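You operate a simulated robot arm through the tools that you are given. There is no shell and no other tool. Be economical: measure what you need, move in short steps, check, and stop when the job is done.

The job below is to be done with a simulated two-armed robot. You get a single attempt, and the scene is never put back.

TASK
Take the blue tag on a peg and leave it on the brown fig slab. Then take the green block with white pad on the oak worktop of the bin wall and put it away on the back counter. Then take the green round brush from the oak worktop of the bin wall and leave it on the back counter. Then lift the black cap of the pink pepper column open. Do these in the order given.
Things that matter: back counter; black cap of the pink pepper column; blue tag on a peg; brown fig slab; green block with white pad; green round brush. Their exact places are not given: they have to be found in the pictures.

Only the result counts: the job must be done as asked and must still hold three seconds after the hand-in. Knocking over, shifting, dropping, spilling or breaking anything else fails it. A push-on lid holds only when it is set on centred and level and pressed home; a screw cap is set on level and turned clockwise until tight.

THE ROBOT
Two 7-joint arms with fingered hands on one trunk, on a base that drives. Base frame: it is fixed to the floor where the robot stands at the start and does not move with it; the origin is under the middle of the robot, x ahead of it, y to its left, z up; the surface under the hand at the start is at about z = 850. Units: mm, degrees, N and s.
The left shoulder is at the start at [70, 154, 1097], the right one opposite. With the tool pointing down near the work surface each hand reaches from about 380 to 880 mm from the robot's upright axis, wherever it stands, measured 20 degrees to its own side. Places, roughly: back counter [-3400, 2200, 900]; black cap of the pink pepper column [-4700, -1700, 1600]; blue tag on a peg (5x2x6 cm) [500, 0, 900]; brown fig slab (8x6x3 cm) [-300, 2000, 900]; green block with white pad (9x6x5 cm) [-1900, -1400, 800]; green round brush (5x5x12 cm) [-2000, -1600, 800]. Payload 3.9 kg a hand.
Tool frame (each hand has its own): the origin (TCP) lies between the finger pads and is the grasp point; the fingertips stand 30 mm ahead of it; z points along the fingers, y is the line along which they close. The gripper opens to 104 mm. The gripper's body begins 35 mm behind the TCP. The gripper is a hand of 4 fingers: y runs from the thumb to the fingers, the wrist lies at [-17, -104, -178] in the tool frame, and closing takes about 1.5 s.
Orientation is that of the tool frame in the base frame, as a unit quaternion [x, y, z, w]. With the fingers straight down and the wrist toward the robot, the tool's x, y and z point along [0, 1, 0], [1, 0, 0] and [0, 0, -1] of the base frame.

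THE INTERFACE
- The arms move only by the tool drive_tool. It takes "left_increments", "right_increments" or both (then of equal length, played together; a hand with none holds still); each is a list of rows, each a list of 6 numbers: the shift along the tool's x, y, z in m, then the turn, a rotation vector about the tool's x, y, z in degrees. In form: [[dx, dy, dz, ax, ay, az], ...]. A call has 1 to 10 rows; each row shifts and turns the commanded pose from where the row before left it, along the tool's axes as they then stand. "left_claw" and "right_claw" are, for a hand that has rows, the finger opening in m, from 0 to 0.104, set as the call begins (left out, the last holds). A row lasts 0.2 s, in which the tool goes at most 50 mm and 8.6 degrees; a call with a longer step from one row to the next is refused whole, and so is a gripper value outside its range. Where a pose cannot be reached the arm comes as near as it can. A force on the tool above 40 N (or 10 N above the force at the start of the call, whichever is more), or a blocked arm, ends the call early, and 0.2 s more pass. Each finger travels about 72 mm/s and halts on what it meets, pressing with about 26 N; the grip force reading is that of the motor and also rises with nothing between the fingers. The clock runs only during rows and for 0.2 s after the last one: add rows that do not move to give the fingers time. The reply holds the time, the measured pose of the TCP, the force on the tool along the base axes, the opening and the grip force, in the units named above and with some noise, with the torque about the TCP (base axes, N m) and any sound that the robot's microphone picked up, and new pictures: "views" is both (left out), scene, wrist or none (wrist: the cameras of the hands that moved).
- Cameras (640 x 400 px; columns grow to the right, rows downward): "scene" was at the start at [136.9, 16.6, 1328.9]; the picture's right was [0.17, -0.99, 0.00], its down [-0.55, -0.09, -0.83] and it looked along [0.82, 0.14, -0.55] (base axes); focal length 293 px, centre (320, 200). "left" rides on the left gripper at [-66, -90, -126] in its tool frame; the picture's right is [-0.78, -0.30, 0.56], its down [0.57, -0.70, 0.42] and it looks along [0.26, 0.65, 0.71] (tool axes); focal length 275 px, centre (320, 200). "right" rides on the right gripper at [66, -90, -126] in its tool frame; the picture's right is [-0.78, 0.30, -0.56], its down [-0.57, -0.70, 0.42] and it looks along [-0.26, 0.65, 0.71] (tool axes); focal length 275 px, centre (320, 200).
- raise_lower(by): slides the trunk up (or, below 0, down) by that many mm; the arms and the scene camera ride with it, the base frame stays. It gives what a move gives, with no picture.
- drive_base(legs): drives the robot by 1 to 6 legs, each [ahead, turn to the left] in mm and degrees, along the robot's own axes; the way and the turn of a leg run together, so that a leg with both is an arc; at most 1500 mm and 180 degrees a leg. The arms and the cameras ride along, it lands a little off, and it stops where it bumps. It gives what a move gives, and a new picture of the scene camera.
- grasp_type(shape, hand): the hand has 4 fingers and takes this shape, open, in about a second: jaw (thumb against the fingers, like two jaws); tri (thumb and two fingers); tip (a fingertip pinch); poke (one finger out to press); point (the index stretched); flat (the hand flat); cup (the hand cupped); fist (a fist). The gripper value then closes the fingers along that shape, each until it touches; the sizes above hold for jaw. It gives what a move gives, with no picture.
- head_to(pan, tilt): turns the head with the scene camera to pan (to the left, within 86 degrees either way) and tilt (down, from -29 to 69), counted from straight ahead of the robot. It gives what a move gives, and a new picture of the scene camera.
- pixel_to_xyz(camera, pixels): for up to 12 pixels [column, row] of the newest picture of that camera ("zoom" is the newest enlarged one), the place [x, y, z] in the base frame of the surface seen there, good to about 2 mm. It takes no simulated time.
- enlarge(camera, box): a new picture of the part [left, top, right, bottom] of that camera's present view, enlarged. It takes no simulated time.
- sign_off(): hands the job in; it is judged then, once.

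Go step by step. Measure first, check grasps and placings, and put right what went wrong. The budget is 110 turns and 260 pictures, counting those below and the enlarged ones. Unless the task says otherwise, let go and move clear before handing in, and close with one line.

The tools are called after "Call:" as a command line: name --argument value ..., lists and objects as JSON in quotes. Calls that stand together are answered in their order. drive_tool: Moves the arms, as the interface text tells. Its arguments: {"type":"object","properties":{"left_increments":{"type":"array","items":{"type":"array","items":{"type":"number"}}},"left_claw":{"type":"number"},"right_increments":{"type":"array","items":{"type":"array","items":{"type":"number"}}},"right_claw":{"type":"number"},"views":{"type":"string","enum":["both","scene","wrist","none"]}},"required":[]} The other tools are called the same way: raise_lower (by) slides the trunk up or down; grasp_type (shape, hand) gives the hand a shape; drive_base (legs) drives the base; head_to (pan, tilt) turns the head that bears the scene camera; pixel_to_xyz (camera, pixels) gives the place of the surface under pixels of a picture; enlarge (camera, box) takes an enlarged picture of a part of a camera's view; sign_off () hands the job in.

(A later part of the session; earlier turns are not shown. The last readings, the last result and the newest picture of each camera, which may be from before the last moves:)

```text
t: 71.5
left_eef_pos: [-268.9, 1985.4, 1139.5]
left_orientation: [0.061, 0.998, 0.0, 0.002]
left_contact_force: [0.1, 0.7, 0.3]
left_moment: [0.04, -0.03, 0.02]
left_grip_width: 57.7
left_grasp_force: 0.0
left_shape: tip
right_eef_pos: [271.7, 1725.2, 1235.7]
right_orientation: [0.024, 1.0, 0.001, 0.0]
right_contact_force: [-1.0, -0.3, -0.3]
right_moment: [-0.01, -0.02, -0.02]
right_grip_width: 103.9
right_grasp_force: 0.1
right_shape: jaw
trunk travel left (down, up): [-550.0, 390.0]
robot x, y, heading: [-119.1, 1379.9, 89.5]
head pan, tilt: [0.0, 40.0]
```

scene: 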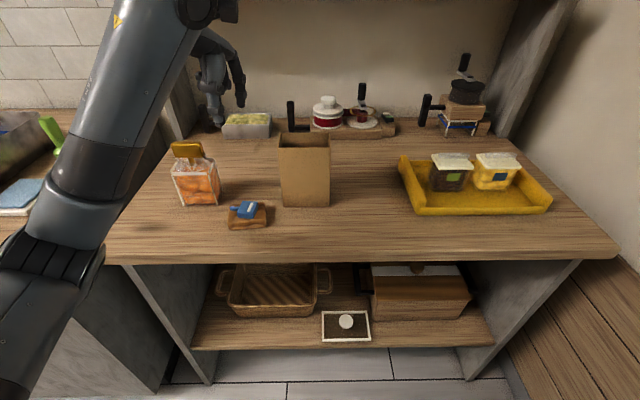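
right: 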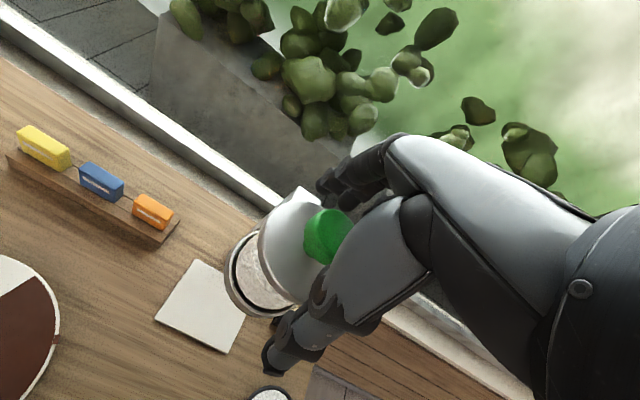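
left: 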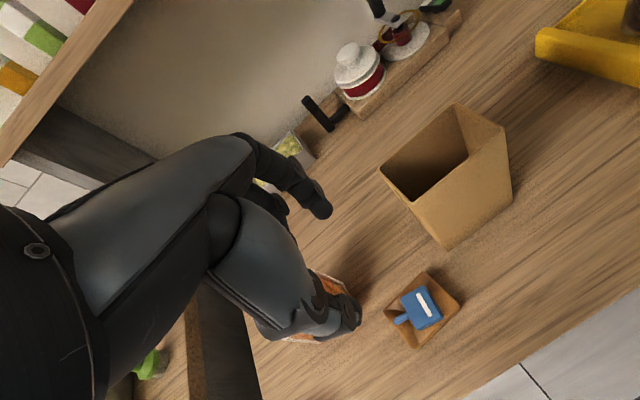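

The tag rests flat on the slab (left image (420,305)). Next I'll pull the left hand in, back away and look toward the bin wall.

Call:
drive_tool --left_increments '[[0, -0.04, 0, 0, 0, 0], [0, -0.04, 0, 0, 0, 0], [0, -0.04, 0, 0, 0, 0], [0, -0.04, 0, 0, 0, 0], [0, 0, 0, 0, 0, 0]]' --views "none"

Call:
drive_base --legs '[[-380, 0], [0, 91]]'

Call:
head_to --pan 50 --tilt 18

```text
t: 72.7
left_eef_pos: [-285.3, 1826.7, 1141.9]
left_orientation: [0.06, 0.998, 0.0, 0.003]
left_contact_force: [-0.5, 0.8, 0.2]
left_moment: [-0.01, -0.03, 0.03]
left_grip_width: 57.8
left_grasp_force: 0.1
left_shape: tip
right_eef_pos: [272.5, 1724.0, 1236.0]
right_orientation: [0.023, 1.0, 0.001, -0.001]
right_contact_force: [1.3, 0.4, 0.1]
right_moment: [-0.02, 0.0, 0.03]
right_grip_width: 104.1
right_grasp_force: 0.1
right_shape: jaw
trunk travel left (down, up): [-550.0, 390.0]
robot x, y, heading: [-123.3, 1378.0, 89.3]
head pan, tilt: [0.0, 40.0]
```

```text
t: 79.1
left_eef_pos: [-565.3, 807.4, 1142.2]
left_orientation: [-0.679, 0.734, 0.001, 0.0]
left_contact_force: [1.0, -0.2, 0.0]
left_moment: [0.02, 0.0, 0.0]
left_grip_width: 57.5
left_grasp_force: 0.1
left_shape: tip
right_eef_pos: [-487.2, 1373.2, 1237.5]
right_orientation: [-0.706, 0.708, 0.0, -0.002]
right_contact_force: [-0.2, 0.4, 0.7]
right_moment: [0.0, 0.0, 0.0]
right_grip_width: 103.8
right_grasp_force: 0.1
right_shape: jaw
trunk travel left (down, up): [-550.0, 390.0]
robot x, y, heading: [-125.0, 997.9, -177.9]
head pan, tilt: [0.0, 40.0]
```

scene: 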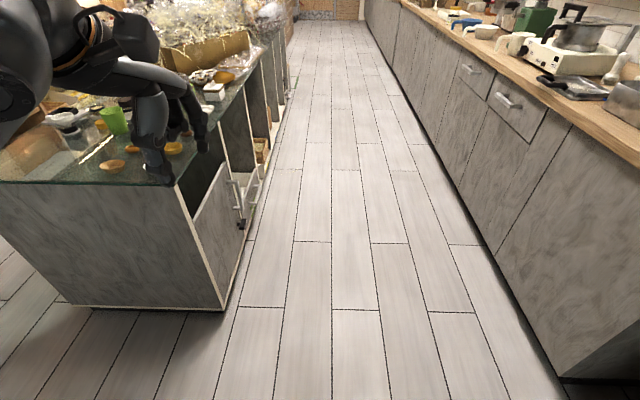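

```text
t: 80.3
left_eef_pos: [-565.6, 807.1, 1142.3]
left_orientation: [-0.679, 0.734, 0.003, 0.001]
left_contact_force: [0.4, 0.4, 0.8]
left_moment: [-0.03, -0.01, 0.0]
left_grip_width: 57.7
left_grasp_force: 0.1
left_shape: tip
right_eef_pos: [-487.5, 1372.3, 1236.2]
right_orientation: [-0.706, 0.708, -0.001, -0.001]
right_contact_force: [0.3, -0.4, -0.6]
right_moment: [-0.02, 0.02, 0.0]
right_grip_width: 103.9
right_grasp_force: 0.2
right_shape: jaw
trunk travel left (down, up): [-550.0, 390.0]
robot x, y, heading: [-124.9, 995.9, -178.0]
head pan, tilt: [50.0, 18.0]
```

scene: 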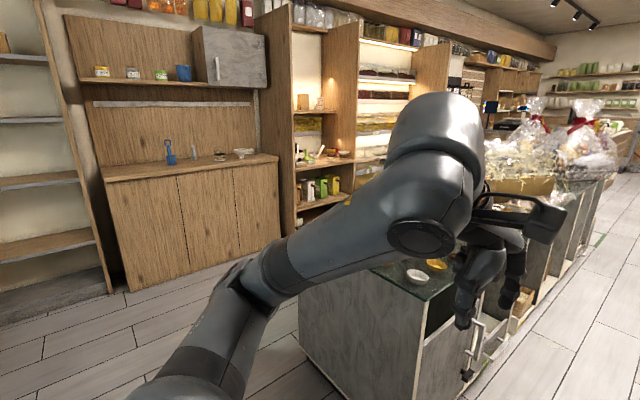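

The bin wall is beyond the island, with small items around scene (310,158). I'll measure island corners and that ledge, and enlarge it.

Call:
pixel_to_xyz --camera "scene" --pixels '[[310, 155], [340, 155], [300, 290], [415, 380], [415, 300], [220, 160], [200, 270], [290, 230], [200, 300], [240, 60], [500, 175], [325, 190]]'

Call:
enlarge --camera "scene" --box '[280, 80, 400, 210]'

```text
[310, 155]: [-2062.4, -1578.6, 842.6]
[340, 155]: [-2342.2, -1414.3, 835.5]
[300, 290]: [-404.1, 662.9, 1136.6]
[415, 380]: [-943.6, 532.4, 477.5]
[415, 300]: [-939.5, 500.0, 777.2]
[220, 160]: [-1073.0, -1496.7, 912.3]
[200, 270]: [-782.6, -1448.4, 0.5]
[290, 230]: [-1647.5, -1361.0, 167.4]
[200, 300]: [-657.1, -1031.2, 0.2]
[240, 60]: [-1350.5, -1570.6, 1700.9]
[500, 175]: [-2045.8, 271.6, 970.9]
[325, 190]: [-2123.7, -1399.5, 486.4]
```

```text
3.08 times, centred on (340, 145) of scene
```

zoom: 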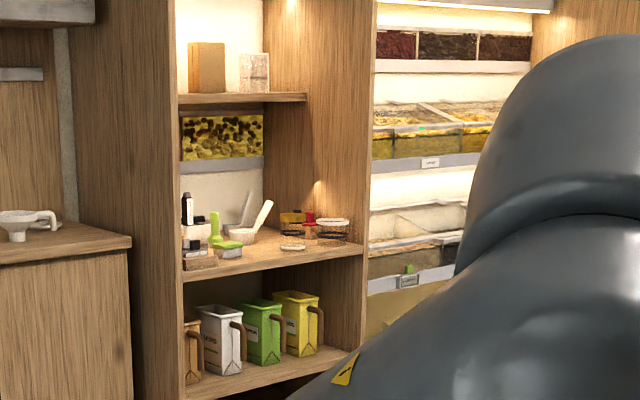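

Worktop is at z≈838, front y≈-1400. I'll drive around the island's near end to about (-450,-400) and look.

Call:
drive_base --legs '[[0, 75], [1400, 0]]'

Call:
head_to --pan -45 --tilt 22

```text
t: 90.6
left_eef_pos: [-410.7, -867.4, 1143.0]
left_orientation: [0.985, -0.175, -0.002, 0.0]
left_contact_force: [0.3, -0.7, -0.4]
left_moment: [0.0, 0.0, 0.03]
left_grip_width: 57.5
left_grasp_force: 0.1
left_shape: tip
right_eef_pos: [-933.1, -636.1, 1236.0]
right_orientation: [0.99, -0.139, 0.001, 0.001]
right_contact_force: [0.8, 0.3, -0.3]
right_moment: [-0.01, 0.01, 0.0]
right_grip_width: 103.9
right_grasp_force: 0.1
right_shape: jaw
trunk travel left (down, up): [-550.0, 390.0]
robot x, y, heading: [-469.9, -391.3, -104.1]
head pan, tilt: [50.0, 18.0]
```

scene: 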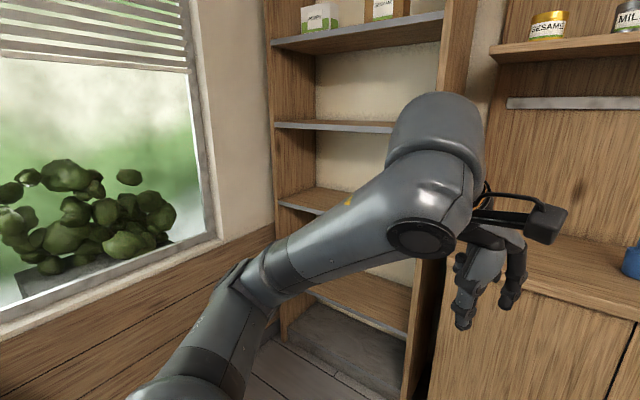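

```text
t: 92.3
left_eef_pos: [-410.5, -867.6, 1142.8]
left_orientation: [0.984, -0.176, -0.002, 0.001]
left_contact_force: [1.3, -0.7, 0.3]
left_moment: [0.01, -0.02, -0.03]
left_grip_width: 57.8
left_grasp_force: 0.0
left_shape: tip
right_eef_pos: [-933.0, -636.6, 1236.9]
right_orientation: [0.99, -0.14, 0.002, 0.001]
right_contact_force: [-0.7, -0.4, 0.4]
right_moment: [-0.02, 0.03, -0.01]
right_grip_width: 104.0
right_grasp_force: 0.0
right_shape: jaw
trunk travel left (down, up): [-550.0, 390.0]
robot x, y, heading: [-468.0, -391.4, -103.9]
head pan, tilt: [-45.0, 22.0]
```

scene: 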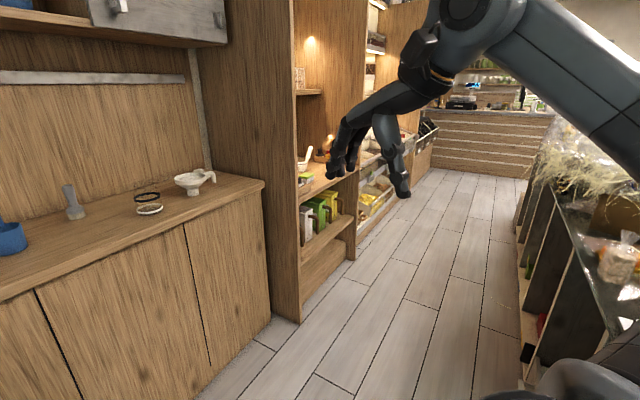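

An aisle runs along the bin wall. I'll measure its width.

Call:
pixel_to_xyz --camera "scene" --pixels '[[300, 320], [355, 255], [400, 250], [525, 345], [520, 250], [590, 280], [265, 182], [335, 170], [440, 180], [350, 350], [300, 180]]'

```text
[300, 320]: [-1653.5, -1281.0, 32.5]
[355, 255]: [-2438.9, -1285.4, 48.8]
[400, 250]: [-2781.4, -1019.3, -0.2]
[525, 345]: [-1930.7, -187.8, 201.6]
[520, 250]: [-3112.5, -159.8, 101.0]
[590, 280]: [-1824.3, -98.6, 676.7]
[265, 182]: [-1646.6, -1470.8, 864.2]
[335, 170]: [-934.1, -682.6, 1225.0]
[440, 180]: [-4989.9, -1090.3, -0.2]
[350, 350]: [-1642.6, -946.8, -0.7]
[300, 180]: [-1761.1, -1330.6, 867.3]
```

The aisle spans y -190 to -1285. I'll tuck the right hand inward and drive along the middle to x≈-1900.

Call:
drive_tool --right_increments '[[0.04, 0, 0, 0, 0, 0], [0.04, 0, 0, 0, 0, 0], [0.04, 0, 0, 0, 0, 0], [0.04, 0, 0, 0, 0, 0], [0.03, 0, 0, 0, 0, 0]]' --left_increments '[[0, -0.01, 0, 0, 0, 0], [0.01, -0.01, 0, 0, 0, 0], [0.01, -0.01, 0, 0, 0, 0], [0.01, -0.01, 0, 0, 0, 0], [0, 0, 0, 0, 0, 0]]' --views "none"

Call:
drive_base --legs '[[0, -53], [840, 0], [0, -22.8], [650, 0]]'

Call:
head_to --pan 70 --tilt 25

```text
t: 93.5
left_eef_pos: [-367.5, -840.8, 1140.2]
left_orientation: [0.984, -0.176, -0.003, -0.002]
left_contact_force: [0.6, 0.1, 0.3]
left_moment: [0.01, 0.0, -0.01]
left_grip_width: 57.6
left_grasp_force: 0.0
left_shape: tip
right_eef_pos: [-748.4, -691.5, 1236.8]
right_orientation: [0.99, -0.14, 0.001, 0.001]
right_contact_force: [0.3, -0.3, 0.2]
right_moment: [0.04, 0.03, 0.02]
right_grip_width: 103.8
right_grasp_force: 0.1
right_shape: jaw
trunk travel left (down, up): [-550.0, 390.0]
robot x, y, heading: [-467.8, -389.9, -103.9]
head pan, tilt: [-45.0, 22.0]
```

```text
t: 104.8
left_eef_pos: [-2311.7, -917.9, 1139.5]
left_orientation: [-0.666, 0.746, 0.002, 0.001]
left_contact_force: [0.3, 0.9, 0.7]
left_moment: [0.0, -0.02, 0.01]
left_grip_width: 57.5
left_grasp_force: 0.1
left_shape: tip
right_eef_pos: [-2255.5, -513.0, 1237.8]
right_orientation: [-0.692, 0.722, 0.0, -0.002]
right_contact_force: [0.4, 0.7, -0.5]
right_moment: [0.0, 0.01, 0.03]
right_grip_width: 103.7
right_grasp_force: 0.1
right_shape: jaw
trunk travel left (down, up): [-550.0, 390.0]
robot x, y, heading: [-1898.1, -711.1, 179.8]
head pan, tilt: [-45.0, 22.0]
```

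scene: 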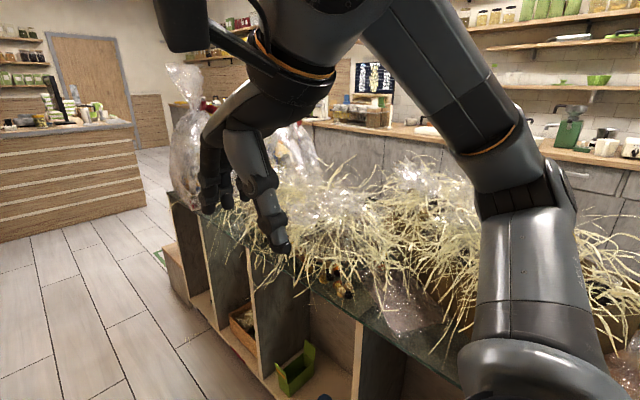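

```text
t: 106.7
left_eef_pos: [-2312.1, -918.3, 1140.3]
left_orientation: [-0.665, 0.747, 0.002, 0.001]
left_contact_force: [0.2, 0.0, 0.1]
left_moment: [0.0, -0.02, 0.01]
left_grip_width: 57.6
left_grasp_force: 0.1
left_shape: tip
right_eef_pos: [-2256.3, -513.0, 1237.3]
right_orientation: [-0.692, 0.722, 0.0, -0.002]
right_contact_force: [0.0, 0.0, -0.4]
right_moment: [0.02, 0.01, -0.04]
right_grip_width: 103.7
right_grasp_force: 0.0
right_shape: jaw
trunk travel left (down, up): [-550.0, 390.0]
robot x, y, heading: [-1901.6, -717.4, 179.7]
head pan, tilt: [70.0, 25.0]
```

scene: 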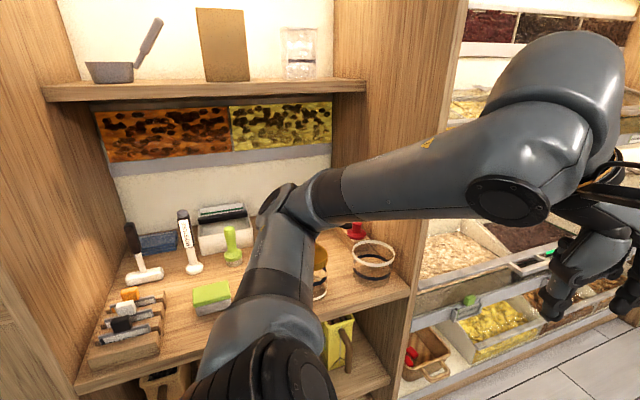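

The green block with white pad is at (211,297) and the green brush at (232,247). I'll turn to face the alcove.

Call:
drive_base --legs '[[0, 90]]'

Call:
head_to --pan 0 --tilt 32

```text
t: 110.8
left_eef_pos: [-1707.8, -1128.9, 1139.4]
left_orientation: [0.997, -0.071, -0.001, 0.001]
left_contact_force: [-0.2, 0.7, 0.4]
left_moment: [-0.04, 0.02, 0.0]
left_grip_width: 57.6
left_grasp_force: 0.1
left_shape: tip
right_eef_pos: [-2111.5, -1063.5, 1237.7]
right_orientation: [0.999, -0.036, 0.002, 0.002]
right_contact_force: [-0.1, -0.5, 0.3]
right_moment: [0.02, -0.01, 0.03]
right_grip_width: 103.6
right_grasp_force: 0.1
right_shape: jaw
trunk travel left (down, up): [-550.0, 390.0]
robot x, y, heading: [-1897.2, -716.5, -91.9]
head pan, tilt: [70.0, 25.0]
```

scene: 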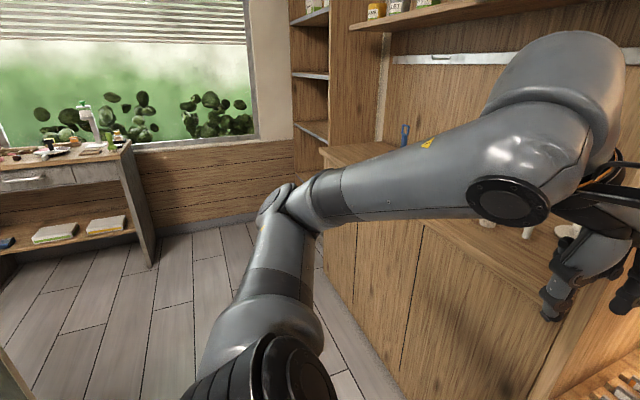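

```text
t: 112.3
left_eef_pos: [-1707.6, -1130.1, 1139.3]
left_orientation: [0.997, -0.071, -0.002, 0.001]
left_contact_force: [-0.7, 0.1, 0.0]
left_moment: [-0.01, 0.0, -0.02]
left_grip_width: 57.6
left_grasp_force: 0.1
left_shape: tip
right_eef_pos: [-2112.2, -1062.2, 1237.3]
right_orientation: [0.999, -0.036, 0.001, 0.002]
right_contact_force: [0.0, 0.1, 0.7]
right_moment: [-0.01, -0.01, 0.01]
right_grip_width: 103.4
right_grasp_force: 0.0
right_shape: jaw
trunk travel left (down, up): [-550.0, 390.0]
robot x, y, heading: [-1901.5, -711.1, -91.9]
head pan, tilt: [0.0, 32.0]
```

scene: 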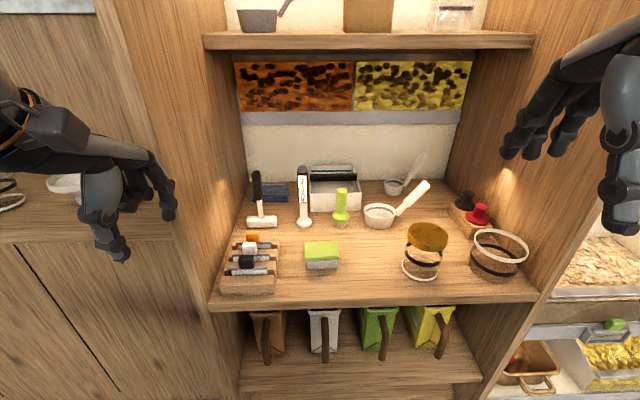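

Good view: block at (322,255), brush at (341,208). I'll enlarge and measure.

Call:
enlarge --camera "scene" --box '[210, 150, 450, 300]'

Call:
pixel_to_xyz --camera "scene" --pixels '[[308, 246], [335, 246], [306, 258], [338, 258], [322, 250], [322, 265], [341, 190], [341, 215], [334, 220], [322, 290], [322, 302], [410, 290]]'

Call:
pixel_to_xyz --camera "scene" --pixels '[[215, 302], [245, 200], [540, 292], [370, 45], [350, 115], [304, 225], [380, 222], [425, 235], [270, 265], [335, 185], [370, 200], [300, 175]]'

```text
2.67 times, centred on (330, 225) of scene
```

zoom: 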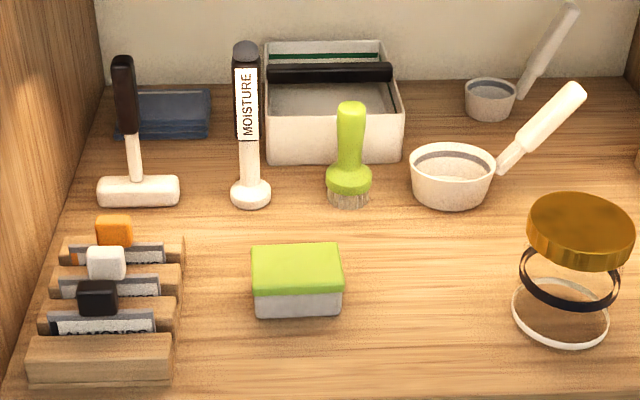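

```text
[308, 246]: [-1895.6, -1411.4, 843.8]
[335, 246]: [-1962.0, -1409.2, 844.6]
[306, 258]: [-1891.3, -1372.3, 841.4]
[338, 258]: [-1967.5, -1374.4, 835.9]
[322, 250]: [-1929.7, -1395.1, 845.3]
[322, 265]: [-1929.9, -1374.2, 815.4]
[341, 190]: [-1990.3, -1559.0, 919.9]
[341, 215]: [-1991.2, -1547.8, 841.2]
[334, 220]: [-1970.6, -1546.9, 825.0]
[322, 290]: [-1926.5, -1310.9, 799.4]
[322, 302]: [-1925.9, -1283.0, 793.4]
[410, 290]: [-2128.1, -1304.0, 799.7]
```

```text
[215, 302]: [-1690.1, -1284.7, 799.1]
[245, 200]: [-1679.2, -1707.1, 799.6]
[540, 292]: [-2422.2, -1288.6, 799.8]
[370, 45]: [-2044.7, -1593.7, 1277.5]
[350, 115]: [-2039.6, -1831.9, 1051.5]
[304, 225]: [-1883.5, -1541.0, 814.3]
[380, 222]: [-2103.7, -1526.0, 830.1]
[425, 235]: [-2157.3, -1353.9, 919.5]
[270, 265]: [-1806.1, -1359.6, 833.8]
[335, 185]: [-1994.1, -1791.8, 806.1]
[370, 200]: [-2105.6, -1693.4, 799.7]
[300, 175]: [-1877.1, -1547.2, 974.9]
```

Worktop z=800. The block spans x -1968..-1892, y about -1372..-1428, top 845. The right arm is in a clean posture, so I'll use it in jaw shape: square up and move above the block.

Call:
drive_tool --right_increments '[[0, 0, 0, 0, 0, -4.1], [0.0228, 0.042, 0, 0, 0, 0], [0.0228, 0.042, 0, 0, 0, 0], [0.0228, 0.042, 0, 0, 0, 0], [0.0228, 0.042, 0, 0, 0, 0], [0.0228, 0.042, 0, 0, 0, 0], [0.0228, 0.042, 0, 0, 0, 0], [0.0228, 0.042, 0, 0, 0, 0], [0.0228, 0.042, 0, 0, 0, 0], [0, 0, 0, 0, 0, 0]]' --views "none"

Call:
drive_tool --right_increments '[[0, 0, 0.045, 0, 0, 0], [0, 0, 0.045, 0, 0, 0], [0, 0, 0.045, 0, 0, 0], [0, 0, 0.045, 0, 0, 0], [0, 0, 0.045, 0, 0, 0], [0, 0, 0.045, 0, 0, 0], [0, 0, 0, 0, 0, 0]]'

```text
t: 114.5
left_eef_pos: [-1708.3, -1128.9, 1141.0]
left_orientation: [0.997, -0.071, -0.002, 0.001]
left_contact_force: [-0.7, 0.2, 0.9]
left_moment: [0.0, -0.02, 0.03]
left_grip_width: 57.7
left_grasp_force: 0.1
left_shape: tip
right_eef_pos: [-1929.4, -1399.8, 1238.9]
right_orientation: [1.0, 0.001, 0.001, 0.003]
right_contact_force: [-0.6, 0.0, -0.7]
right_moment: [0.0, -0.03, -0.01]
right_grip_width: 104.0
right_grasp_force: 0.1
right_shape: jaw
trunk travel left (down, up): [-550.0, 390.0]
robot x, y, heading: [-1901.5, -714.3, -92.0]
head pan, tilt: [0.0, 32.0]
```

```text
t: 116.1
left_eef_pos: [-1707.2, -1129.5, 1139.8]
left_orientation: [0.997, -0.072, -0.003, 0.001]
left_contact_force: [0.3, -0.3, 0.0]
left_moment: [-0.03, 0.02, -0.01]
left_grip_width: 57.8
left_grasp_force: 0.0
left_shape: tip
right_eef_pos: [-1927.1, -1398.3, 967.1]
right_orientation: [1.0, 0.0, 0.002, 0.002]
right_contact_force: [-0.6, 0.1, -0.1]
right_moment: [0.01, -0.03, 0.01]
right_grip_width: 103.7
right_grasp_force: 0.0
right_shape: jaw
trunk travel left (down, up): [-550.0, 390.0]
robot x, y, heading: [-1902.4, -713.5, -91.8]
head pan, tilt: [0.0, 32.0]
```

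scene: 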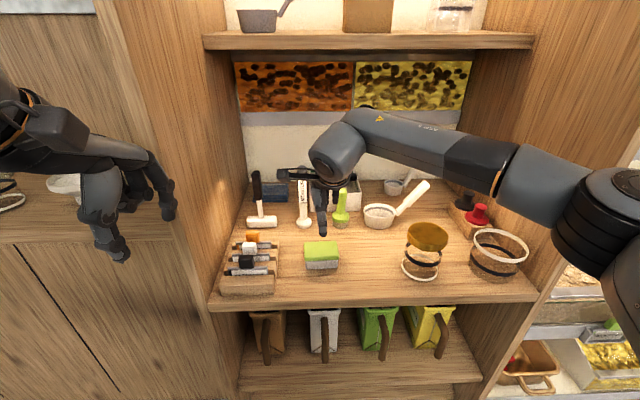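
right: 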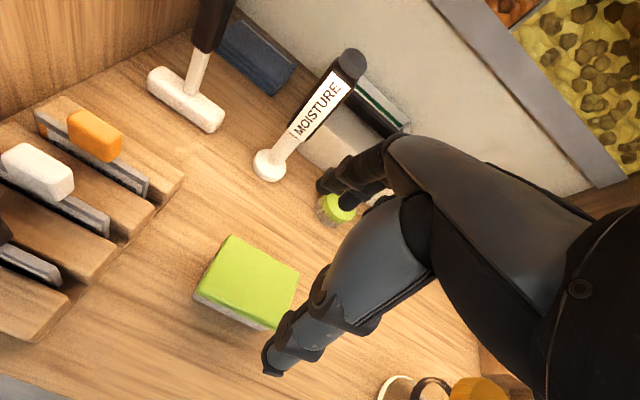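

Call:
pixel_to_xyz --camera "scene" --pixels '[[450, 165], [520, 190], [560, 200], [600, 205], [630, 230], [590, 240], [490, 190], [323, 232]]'

Call:
pixel_to_xyz --camera "right" --pixels '[[228, 238], [297, 270], [265, 325], [195, 292], [245, 280]]'

```text
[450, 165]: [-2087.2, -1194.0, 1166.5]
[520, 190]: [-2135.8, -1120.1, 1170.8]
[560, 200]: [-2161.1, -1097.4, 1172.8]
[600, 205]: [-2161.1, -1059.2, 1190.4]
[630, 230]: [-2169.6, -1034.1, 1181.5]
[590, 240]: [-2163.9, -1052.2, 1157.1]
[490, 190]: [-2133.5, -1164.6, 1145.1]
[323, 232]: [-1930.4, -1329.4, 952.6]
```

```text
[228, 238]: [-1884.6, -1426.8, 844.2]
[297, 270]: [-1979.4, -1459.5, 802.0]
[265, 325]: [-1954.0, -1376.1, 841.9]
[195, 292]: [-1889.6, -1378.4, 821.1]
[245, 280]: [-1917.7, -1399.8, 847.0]
```

The block centre is [-1927,-1400] and the arm is clear. I'll descend to TCP z of about 836.

Call:
drive_tool --right_increments '[[0, 0.001, 0.04, 0, 0, 0], [0, 0, 0.04, 0, 0, 0], [0, 0, 0.035, 0, 0, 0], [0, 0, 0.015, 0, 0, 0], [0, 0, 0, 0, 0, 0]]'

```text
t: 117.3
left_eef_pos: [-1707.9, -1130.6, 1140.6]
left_orientation: [0.997, -0.072, -0.001, 0.001]
left_contact_force: [0.0, -0.4, 0.2]
left_moment: [0.0, -0.01, 0.04]
left_grip_width: 57.6
left_grasp_force: 0.0
left_shape: tip
right_eef_pos: [-1929.9, -1401.6, 840.6]
right_orientation: [1.0, 0.0, 0.001, 0.002]
right_contact_force: [-0.1, -0.2, 0.4]
right_moment: [-0.03, 0.0, -0.01]
right_grip_width: 103.5
right_grasp_force: 0.0
right_shape: jaw
trunk travel left (down, up): [-550.0, 390.0]
robot x, y, heading: [-1898.1, -714.0, -92.0]
head pan, tilt: [0.0, 32.0]
```

scene: 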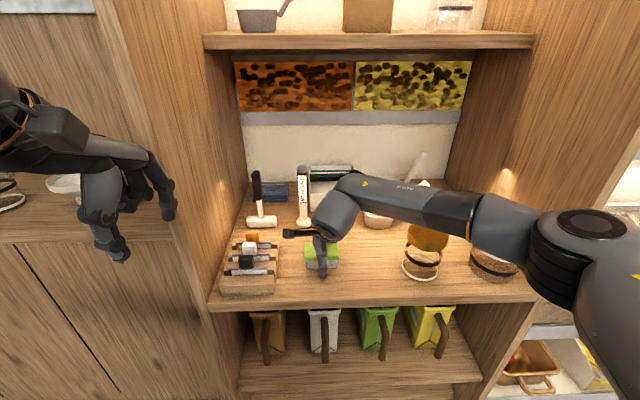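
right: 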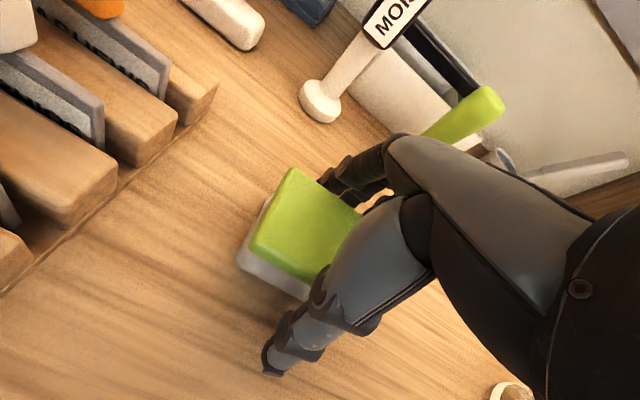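

Fingers straddle the block. I'll close.

Call:
drive_tool --right_increments '[[0, 0, 0.003, 0, 0, 0], [0, 0, 0, 0, 0, 0], [0, 0, 0, 0, 0, 0], [0, 0, 0, 0, 0, 0], [0, 0, 0, 0, 0, 0], [0, 0, 0, 0, 0, 0]]' --right_claw 0.0 --views "none"

Call:
drive_tool --right_increments '[[0, 0, -0.01, 0, 0, 0], [0, 0, -0.03, 0, 0, 0], [0, 0, -0.045, 0, 0, 0], [0, 0, -0.045, 0, 0, 0], [0, 0, -0.045, 0, 0, 0], [0, 0, -0.045, 0, 0, 0], [0, 0, -0.045, 0, 0, 0], [0, 0, 0, 0, 0, 0]]'

```text
t: 118.7
left_eef_pos: [-1708.1, -1130.1, 1139.7]
left_orientation: [0.997, -0.072, -0.002, 0.0]
left_contact_force: [0.1, -0.6, 0.1]
left_moment: [0.02, -0.02, -0.01]
left_grip_width: 57.8
left_grasp_force: 0.1
left_shape: tip
right_eef_pos: [-1929.4, -1400.8, 836.3]
right_orientation: [1.0, 0.0, 0.0, 0.001]
right_contact_force: [0.0, -0.1, 0.2]
right_moment: [-0.01, 0.01, 0.0]
right_grip_width: 50.1
right_grasp_force: 25.9
right_shape: jaw
trunk travel left (down, up): [-550.0, 390.0]
robot x, y, heading: [-1900.1, -716.1, -92.1]
head pan, tilt: [0.0, 32.0]
```

```text
t: 120.5
left_eef_pos: [-1707.7, -1130.7, 1140.0]
left_orientation: [0.997, -0.072, -0.002, 0.0]
left_contact_force: [-0.2, -0.7, -0.3]
left_moment: [0.04, -0.01, 0.01]
left_grip_width: 57.9
left_grasp_force: 0.2
left_shape: tip
right_eef_pos: [-1927.6, -1399.0, 1101.3]
right_orientation: [1.0, 0.001, 0.002, 0.002]
right_contact_force: [0.9, 0.0, -1.6]
right_moment: [0.02, 0.04, 0.02]
right_grip_width: 50.4
right_grasp_force: 25.9
right_shape: jaw
trunk travel left (down, up): [-550.0, 390.0]
robot x, y, heading: [-1902.9, -715.5, -91.8]
head pan, tilt: [0.0, 32.0]
```

scene: 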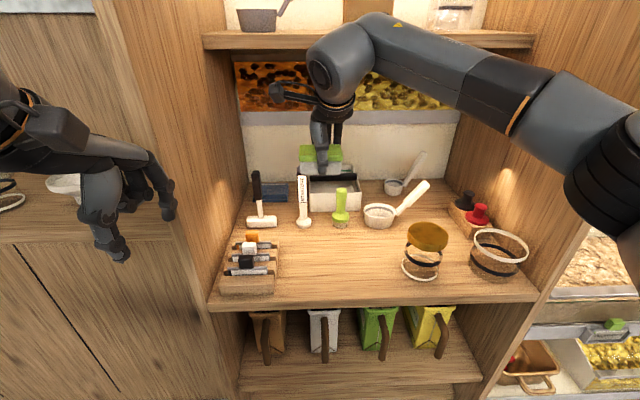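
right: 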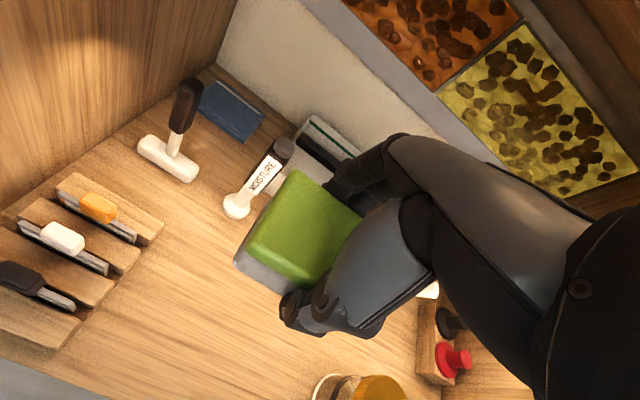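

The block is held. I'll withdraw the right hand to its carry place, turn west and look along the aisle.

Call:
drive_tool --right_increments '[[0, -0.02, -0.04, 0, 0, 0], [0, -0.03, -0.03, 0, 0, 0], [-0.01, -0.045, 0, 0, 0, 0], [-0.02, -0.045, 0, 0, 0, 0], [-0.02, -0.045, 0, 0, 0, 0], [-0.02, -0.045, 0, 0, 0, 0], [-0.02, -0.045, 0, 0, 0, 0], [-0.02, -0.045, 0, 0, 0, 0], [-0.02, 0, 0, 0, 0, 0]]' --views "none"

Call:
head_to --pan -15 --tilt 15

Call:
drive_base --legs '[[0, -88]]'

```text
t: 122.5
left_eef_pos: [-1708.7, -1129.2, 1139.9]
left_orientation: [0.997, -0.072, -0.002, 0.0]
left_contact_force: [0.1, 0.3, 0.7]
left_moment: [0.0, -0.02, -0.04]
left_grip_width: 57.7
left_grasp_force: 0.0
left_shape: tip
right_eef_pos: [-2061.8, -1078.6, 1169.5]
right_orientation: [1.0, -0.001, 0.002, 0.001]
right_contact_force: [-0.3, -0.2, -1.1]
right_moment: [0.01, 0.01, 0.01]
right_grip_width: 49.7
right_grasp_force: 26.0
right_shape: jaw
trunk travel left (down, up): [-550.0, 390.0]
robot x, y, heading: [-1900.4, -712.2, -91.9]
head pan, tilt: [0.0, 32.0]
```

```text
t: 123.3
left_eef_pos: [-1707.7, -1129.5, 1139.7]
left_orientation: [0.997, -0.071, -0.002, 0.001]
left_contact_force: [0.5, -0.2, 0.2]
left_moment: [0.04, 0.0, -0.01]
left_grip_width: 57.8
left_grasp_force: 0.1
left_shape: tip
right_eef_pos: [-2058.7, -1078.7, 1169.9]
right_orientation: [1.0, 0.0, 0.0, 0.002]
right_contact_force: [-0.7, 0.6, -1.4]
right_moment: [0.02, 0.0, -0.01]
right_grip_width: 49.9
right_grasp_force: 26.1
right_shape: jaw
trunk travel left (down, up): [-550.0, 390.0]
robot x, y, heading: [-1904.9, -712.4, -91.9]
head pan, tilt: [-15.0, 15.0]
```

scene: 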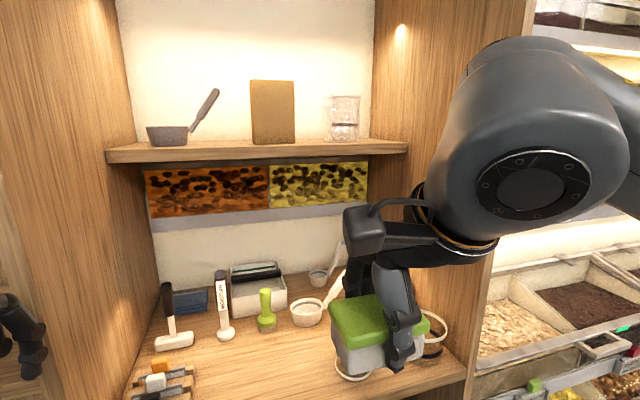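

```text
t: 127.4
left_eef_pos: [-2310.9, -918.9, 1139.1]
left_orientation: [-0.667, 0.745, 0.001, 0.001]
left_contact_force: [0.1, 0.0, 0.1]
left_moment: [0.01, 0.03, -0.01]
left_grip_width: 57.9
left_grasp_force: 0.0
left_shape: tip
right_eef_pos: [-2271.9, -567.2, 1169.7]
right_orientation: [0.718, -0.696, 0.0, 0.002]
right_contact_force: [-0.3, -0.3, 0.1]
right_moment: [0.01, 0.07, 0.03]
right_grip_width: 49.7
right_grasp_force: 26.2
right_shape: jaw
trunk travel left (down, up): [-550.0, 390.0]
robot x, y, heading: [-1899.8, -713.0, 180.0]
head pan, tilt: [-15.0, 15.0]
```

scene: 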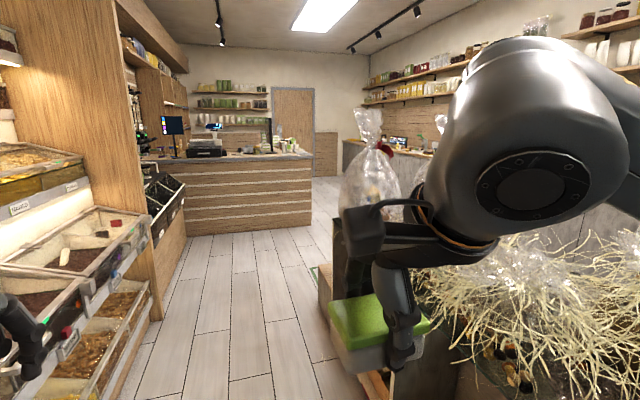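

The aisle leads west to a checkout counter, with the island's far end near (330,270). I'll measure the corners.

Call:
pixel_to_xyz --camera "scene" --pixels '[[318, 270], [322, 300], [312, 205], [190, 235], [312, 160], [150, 300], [185, 200], [345, 155], [120, 390], [330, 178], [375, 150], [250, 230]]'

```text
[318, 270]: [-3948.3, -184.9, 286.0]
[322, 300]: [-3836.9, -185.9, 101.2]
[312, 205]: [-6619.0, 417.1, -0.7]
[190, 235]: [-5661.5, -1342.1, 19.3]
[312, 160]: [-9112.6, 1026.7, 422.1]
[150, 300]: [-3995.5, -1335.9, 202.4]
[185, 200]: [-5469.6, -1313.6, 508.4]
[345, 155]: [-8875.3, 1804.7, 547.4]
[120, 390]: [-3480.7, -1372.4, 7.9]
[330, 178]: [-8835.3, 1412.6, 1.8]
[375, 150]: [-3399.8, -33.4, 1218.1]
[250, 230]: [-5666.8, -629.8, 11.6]
```

The island ends near x≈-4000 and the checkout starts at x≈-5660, leaving a passage. I'll drive to (-4600,-713), turn north and look.

Call:
drive_base --legs '[[1400, 0], [1300, 0], [0, -90]]'

Call:
head_to --pan -12 --tilt 20

```text
t: 144.5
left_eef_pos: [-4841.4, -298.1, 1139.8]
left_orientation: [0.063, 0.998, 0.0, 0.002]
left_contact_force: [-0.3, 0.4, -0.2]
left_moment: [-0.02, 0.0, -0.01]
left_grip_width: 57.9
left_grasp_force: 0.1
left_shape: tip
right_eef_pos: [-4489.3, -341.9, 1169.4]
right_orientation: [-0.009, 1.0, 0.0, -0.002]
right_contact_force: [-0.2, 0.6, -1.0]
right_moment: [0.0, -0.01, 0.0]
right_grip_width: 49.6
right_grasp_force: 25.8
right_shape: jaw
trunk travel left (down, up): [-550.0, 390.0]
robot x, y, heading: [-4641.8, -706.3, 89.4]
head pan, tilt: [-15.0, 15.0]
```

scene: 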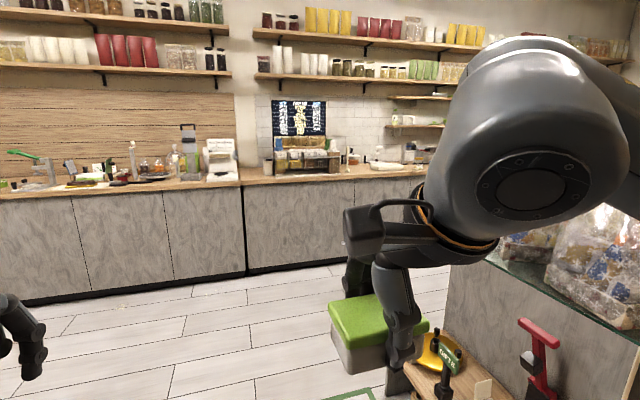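

```text
t: 145.2
left_eef_pos: [-4841.8, -297.9, 1139.8]
left_orientation: [0.064, 0.998, 0.0, 0.002]
left_contact_force: [-0.2, 0.3, -0.8]
left_moment: [-0.02, 0.0, 0.02]
left_grip_width: 57.7
left_grasp_force: 0.0
left_shape: tip
right_eef_pos: [-4489.0, -343.1, 1169.5]
right_orientation: [-0.01, 1.0, 0.002, -0.002]
right_contact_force: [0.9, -0.2, -0.5]
right_moment: [0.03, -0.03, -0.01]
right_grip_width: 49.6
right_grasp_force: 26.5
right_shape: jaw
trunk travel left (down, up): [-550.0, 390.0]
robot x, y, heading: [-4646.1, -711.1, 89.2]
head pan, tilt: [-12.0, 20.0]
```

scene: 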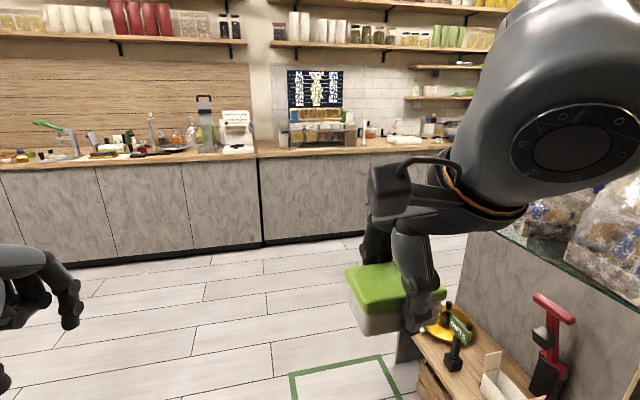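

A small stand juts out at the island's end, lower right. I'll measure it and the counters.

Call:
pixel_to_xyz --camera "scene" --pixels '[[410, 340], [430, 385], [450, 330], [470, 235], [265, 240], [265, 155], [345, 150], [375, 148], [340, 380], [400, 140], [430, 140], [500, 290]]'

Call:
enlarge --camera "scene" --box '[250, 90, 480, 180]'

```text
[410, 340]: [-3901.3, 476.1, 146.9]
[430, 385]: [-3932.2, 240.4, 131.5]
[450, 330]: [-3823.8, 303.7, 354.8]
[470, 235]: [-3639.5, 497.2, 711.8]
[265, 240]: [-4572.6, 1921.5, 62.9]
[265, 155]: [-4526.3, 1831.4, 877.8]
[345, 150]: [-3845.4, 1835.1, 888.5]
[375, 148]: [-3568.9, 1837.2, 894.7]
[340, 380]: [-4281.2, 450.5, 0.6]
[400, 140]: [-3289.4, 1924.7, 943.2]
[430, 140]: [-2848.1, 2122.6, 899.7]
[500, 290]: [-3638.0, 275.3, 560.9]
```

```text
2.78 times, centred on (365, 135) of scene
```

zoom: 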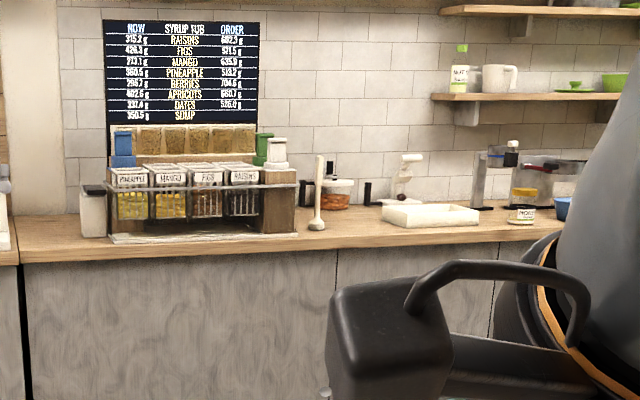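

The back counter runs east from x=-4526 with its front edge at y≈1835 and top about z 888. I'll drive to (-3490,1300) and face it.

Call:
drive_base --legs '[[1000, 0], [1010, 0], [0, -89.2], [1150, 0], [0, 90]]'

Call:
head_to --pan 0 --tilt 30

```text
t: 157.8
left_eef_pos: [-4324.4, 1702.1, 1131.1]
left_orientation: [0.54, 0.842, -0.001, -0.009]
left_contact_force: [-1.0, 0.5, 0.0]
left_moment: [0.0, -0.05, -0.04]
left_grip_width: 58.2
left_grasp_force: 0.0
left_shape: tip
right_eef_pos: [-4176.4, 1370.8, 1162.7]
right_orientation: [0.484, 0.875, -0.004, -0.003]
right_contact_force: [0.2, 0.8, -0.9]
right_moment: [-0.02, 0.0, 0.01]
right_grip_width: 48.9
right_grasp_force: 26.0
right_shape: jaw
trunk travel left (down, up): [-550.0, 390.0]
robot x, y, heading: [-4576.3, 1305.7, 32.4]
head pan, tilt: [-12.0, 20.0]
stopped in leg 3: the robot was blocked; the commanded pose is now the measured one
```

scene: 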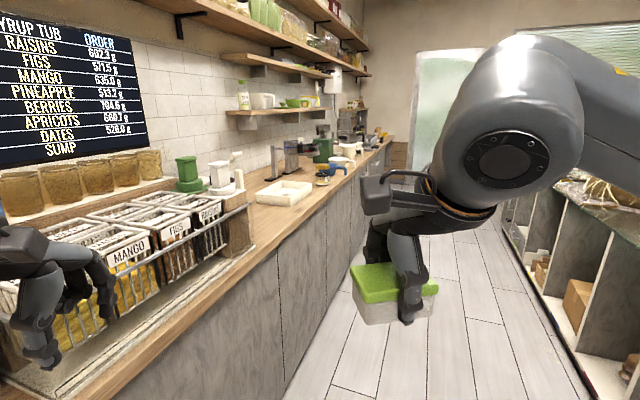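

```text
t: 158.5
left_eef_pos: [-4325.4, 1702.4, 1133.9]
left_orientation: [0.54, 0.841, 0.0, -0.007]
left_contact_force: [-0.1, -0.6, -0.9]
left_moment: [0.03, -0.02, 0.04]
left_grip_width: 58.0
left_grasp_force: 0.1
left_shape: tip
right_eef_pos: [-4177.3, 1369.4, 1164.8]
right_orientation: [0.485, 0.875, -0.001, -0.003]
right_contact_force: [-0.5, 0.7, -0.8]
right_moment: [-0.04, -0.01, 0.04]
right_grip_width: 49.1
right_grasp_force: 25.6
right_shape: jaw
trunk travel left (down, up): [-550.0, 390.0]
robot x, y, heading: [-4576.8, 1308.4, 32.5]
head pan, tilt: [0.0, 30.0]
```

scene: 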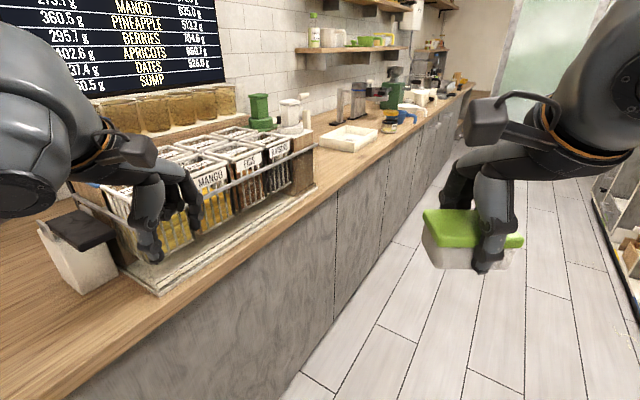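

The turn stopped at heading 32: something is touching. I'll look left at the elbow and counter edge.

Call:
head_to --pan 60 --tilt 45

Call:
head_to --pan -70 --tilt 45

```text
t: 159.8
left_eef_pos: [-4326.4, 1701.8, 1132.3]
left_orientation: [0.54, 0.842, -0.002, -0.007]
left_contact_force: [-0.3, -0.3, 0.2]
left_moment: [0.01, 0.01, 0.01]
left_grip_width: 57.7
left_grasp_force: 0.0
left_shape: tip
right_eef_pos: [-4178.2, 1368.4, 1164.0]
right_orientation: [0.485, 0.875, -0.002, -0.001]
right_contact_force: [0.0, 0.0, 0.7]
right_moment: [-0.01, -0.01, 0.01]
right_grip_width: 49.1
right_grasp_force: 25.9
right_shape: jaw
trunk travel left (down, up): [-550.0, 390.0]
robot x, y, heading: [-4573.9, 1308.9, 32.7]
head pan, tilt: [60.0, 45.0]
```

scene: 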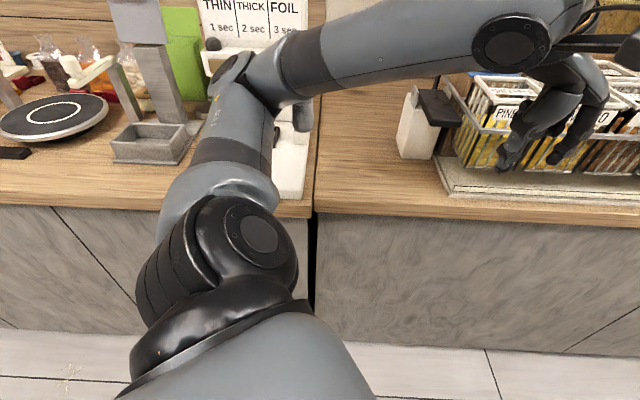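

```text
t: 161.9
left_eef_pos: [-4326.9, 1702.2, 1131.6]
left_orientation: [0.541, 0.841, -0.002, -0.006]
left_contact_force: [-0.6, 0.0, -0.2]
left_moment: [-0.04, 0.02, 0.0]
left_grip_width: 58.0
left_grasp_force: 0.0
left_shape: tip
right_eef_pos: [-4178.9, 1370.1, 1165.6]
right_orientation: [0.484, 0.875, -0.001, -0.001]
right_contact_force: [-0.4, -1.3, -1.1]
right_moment: [0.04, -0.02, 0.01]
right_grip_width: 48.8
right_grasp_force: 26.1
right_shape: jaw
trunk travel left (down, up): [-550.0, 390.0]
robot x, y, heading: [-4574.5, 1313.3, 32.4]
head pan, tilt: [-70.0, 45.0]
```

scene: 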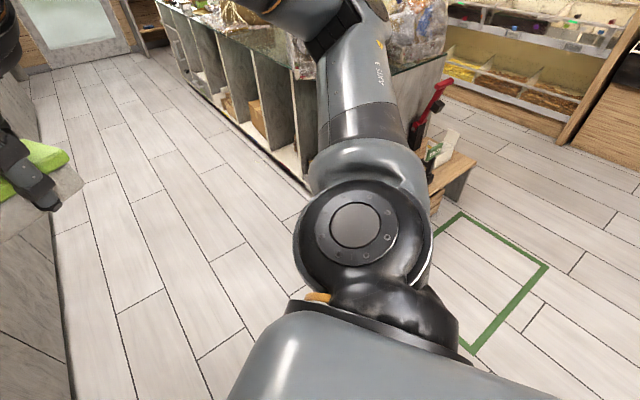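

The left elbow reaches over the counter by the sealer at (240,80) of the first picture. I'll measure where the contact is before undoing it.

Call:
head_to --pan 68 --tilt 40

Call:
enlarge --camera "scene" --box '[160, 0, 480, 200]'

Call:
pixel_to_xyz --camera "zoom" --pixels '[[200, 260], [290, 240], [300, 200], [250, 180], [370, 200], [330, 100], [290, 120], [340, 250], [410, 180], [250, 300]]'

```text
t: 164.1
left_eef_pos: [-4325.7, 1701.0, 1132.4]
left_orientation: [0.542, 0.84, -0.002, -0.007]
left_contact_force: [0.4, 0.4, 0.3]
left_moment: [0.01, -0.01, 0.0]
left_grip_width: 58.1
left_grasp_force: 0.0
left_shape: tip
right_eef_pos: [-4179.7, 1369.3, 1164.9]
right_orientation: [0.485, 0.875, -0.002, -0.001]
right_contact_force: [-0.3, -0.7, -1.2]
right_moment: [-0.05, -0.03, 0.01]
right_grip_width: 49.2
right_grasp_force: 26.5
right_shape: jaw
trunk travel left (down, up): [-550.0, 390.0]
robot x, y, heading: [-4576.2, 1311.0, 32.7]
head pan, tilt: [68.0, 40.0]
```

scene: 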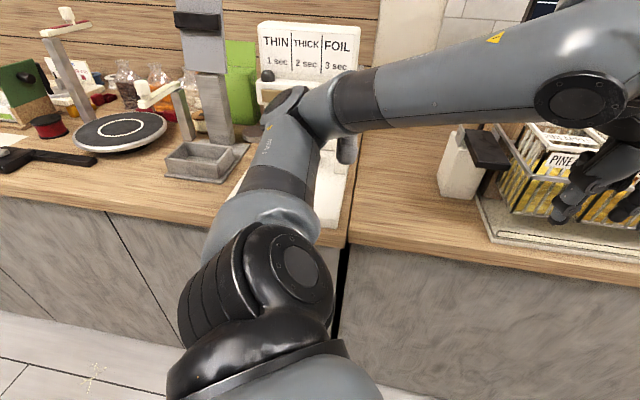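

```text
2.00 times, centred on (320, 100) of scene
```

zoom: 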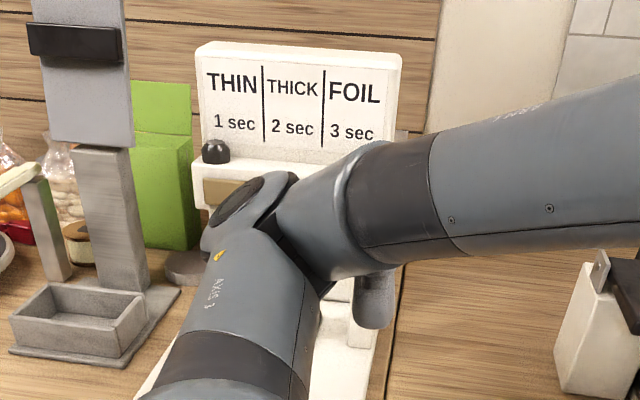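

```text
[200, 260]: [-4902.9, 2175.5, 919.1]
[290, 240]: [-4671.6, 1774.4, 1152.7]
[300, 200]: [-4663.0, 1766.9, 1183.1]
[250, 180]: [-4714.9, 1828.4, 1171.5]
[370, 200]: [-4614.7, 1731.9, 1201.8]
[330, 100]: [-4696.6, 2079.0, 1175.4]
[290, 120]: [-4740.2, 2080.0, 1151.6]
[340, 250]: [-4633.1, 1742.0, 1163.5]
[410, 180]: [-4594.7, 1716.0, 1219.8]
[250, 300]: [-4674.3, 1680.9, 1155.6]
```

Call:
pixel_to_xyz --camera "zoom" --pixels '[[372, 285], [372, 315], [365, 345], [335, 290], [330, 350], [210, 200], [215, 150], [180, 370], [250, 205]]'

Call:
head_to --pan 30 --tilt 69

```text
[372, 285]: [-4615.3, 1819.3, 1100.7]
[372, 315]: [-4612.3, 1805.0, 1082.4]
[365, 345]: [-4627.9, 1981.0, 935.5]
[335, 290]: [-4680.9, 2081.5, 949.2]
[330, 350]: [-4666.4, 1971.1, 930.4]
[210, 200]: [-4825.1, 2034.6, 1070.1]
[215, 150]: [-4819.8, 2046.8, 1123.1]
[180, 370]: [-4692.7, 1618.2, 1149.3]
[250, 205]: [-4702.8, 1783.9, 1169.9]
```

```text
t: 165.2
left_eef_pos: [-4326.8, 1701.3, 1131.4]
left_orientation: [0.543, 0.84, -0.002, -0.006]
left_contact_force: [0.1, 0.3, -0.1]
left_moment: [0.01, 0.01, 0.0]
left_grip_width: 58.2
left_grasp_force: 0.1
left_shape: tip
right_eef_pos: [-4178.2, 1368.3, 1164.7]
right_orientation: [0.485, 0.875, -0.002, -0.001]
right_contact_force: [-0.3, -0.5, -0.9]
right_moment: [-0.01, -0.01, 0.04]
right_grip_width: 49.2
right_grasp_force: 25.9
right_shape: jaw
trunk travel left (down, up): [-550.0, 390.0]
robot x, y, heading: [-4574.7, 1307.6, 32.7]
head pan, tilt: [30.0, 68.8]
```

scene: 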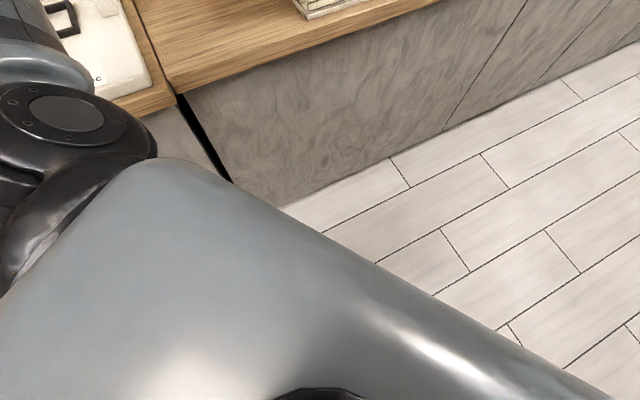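

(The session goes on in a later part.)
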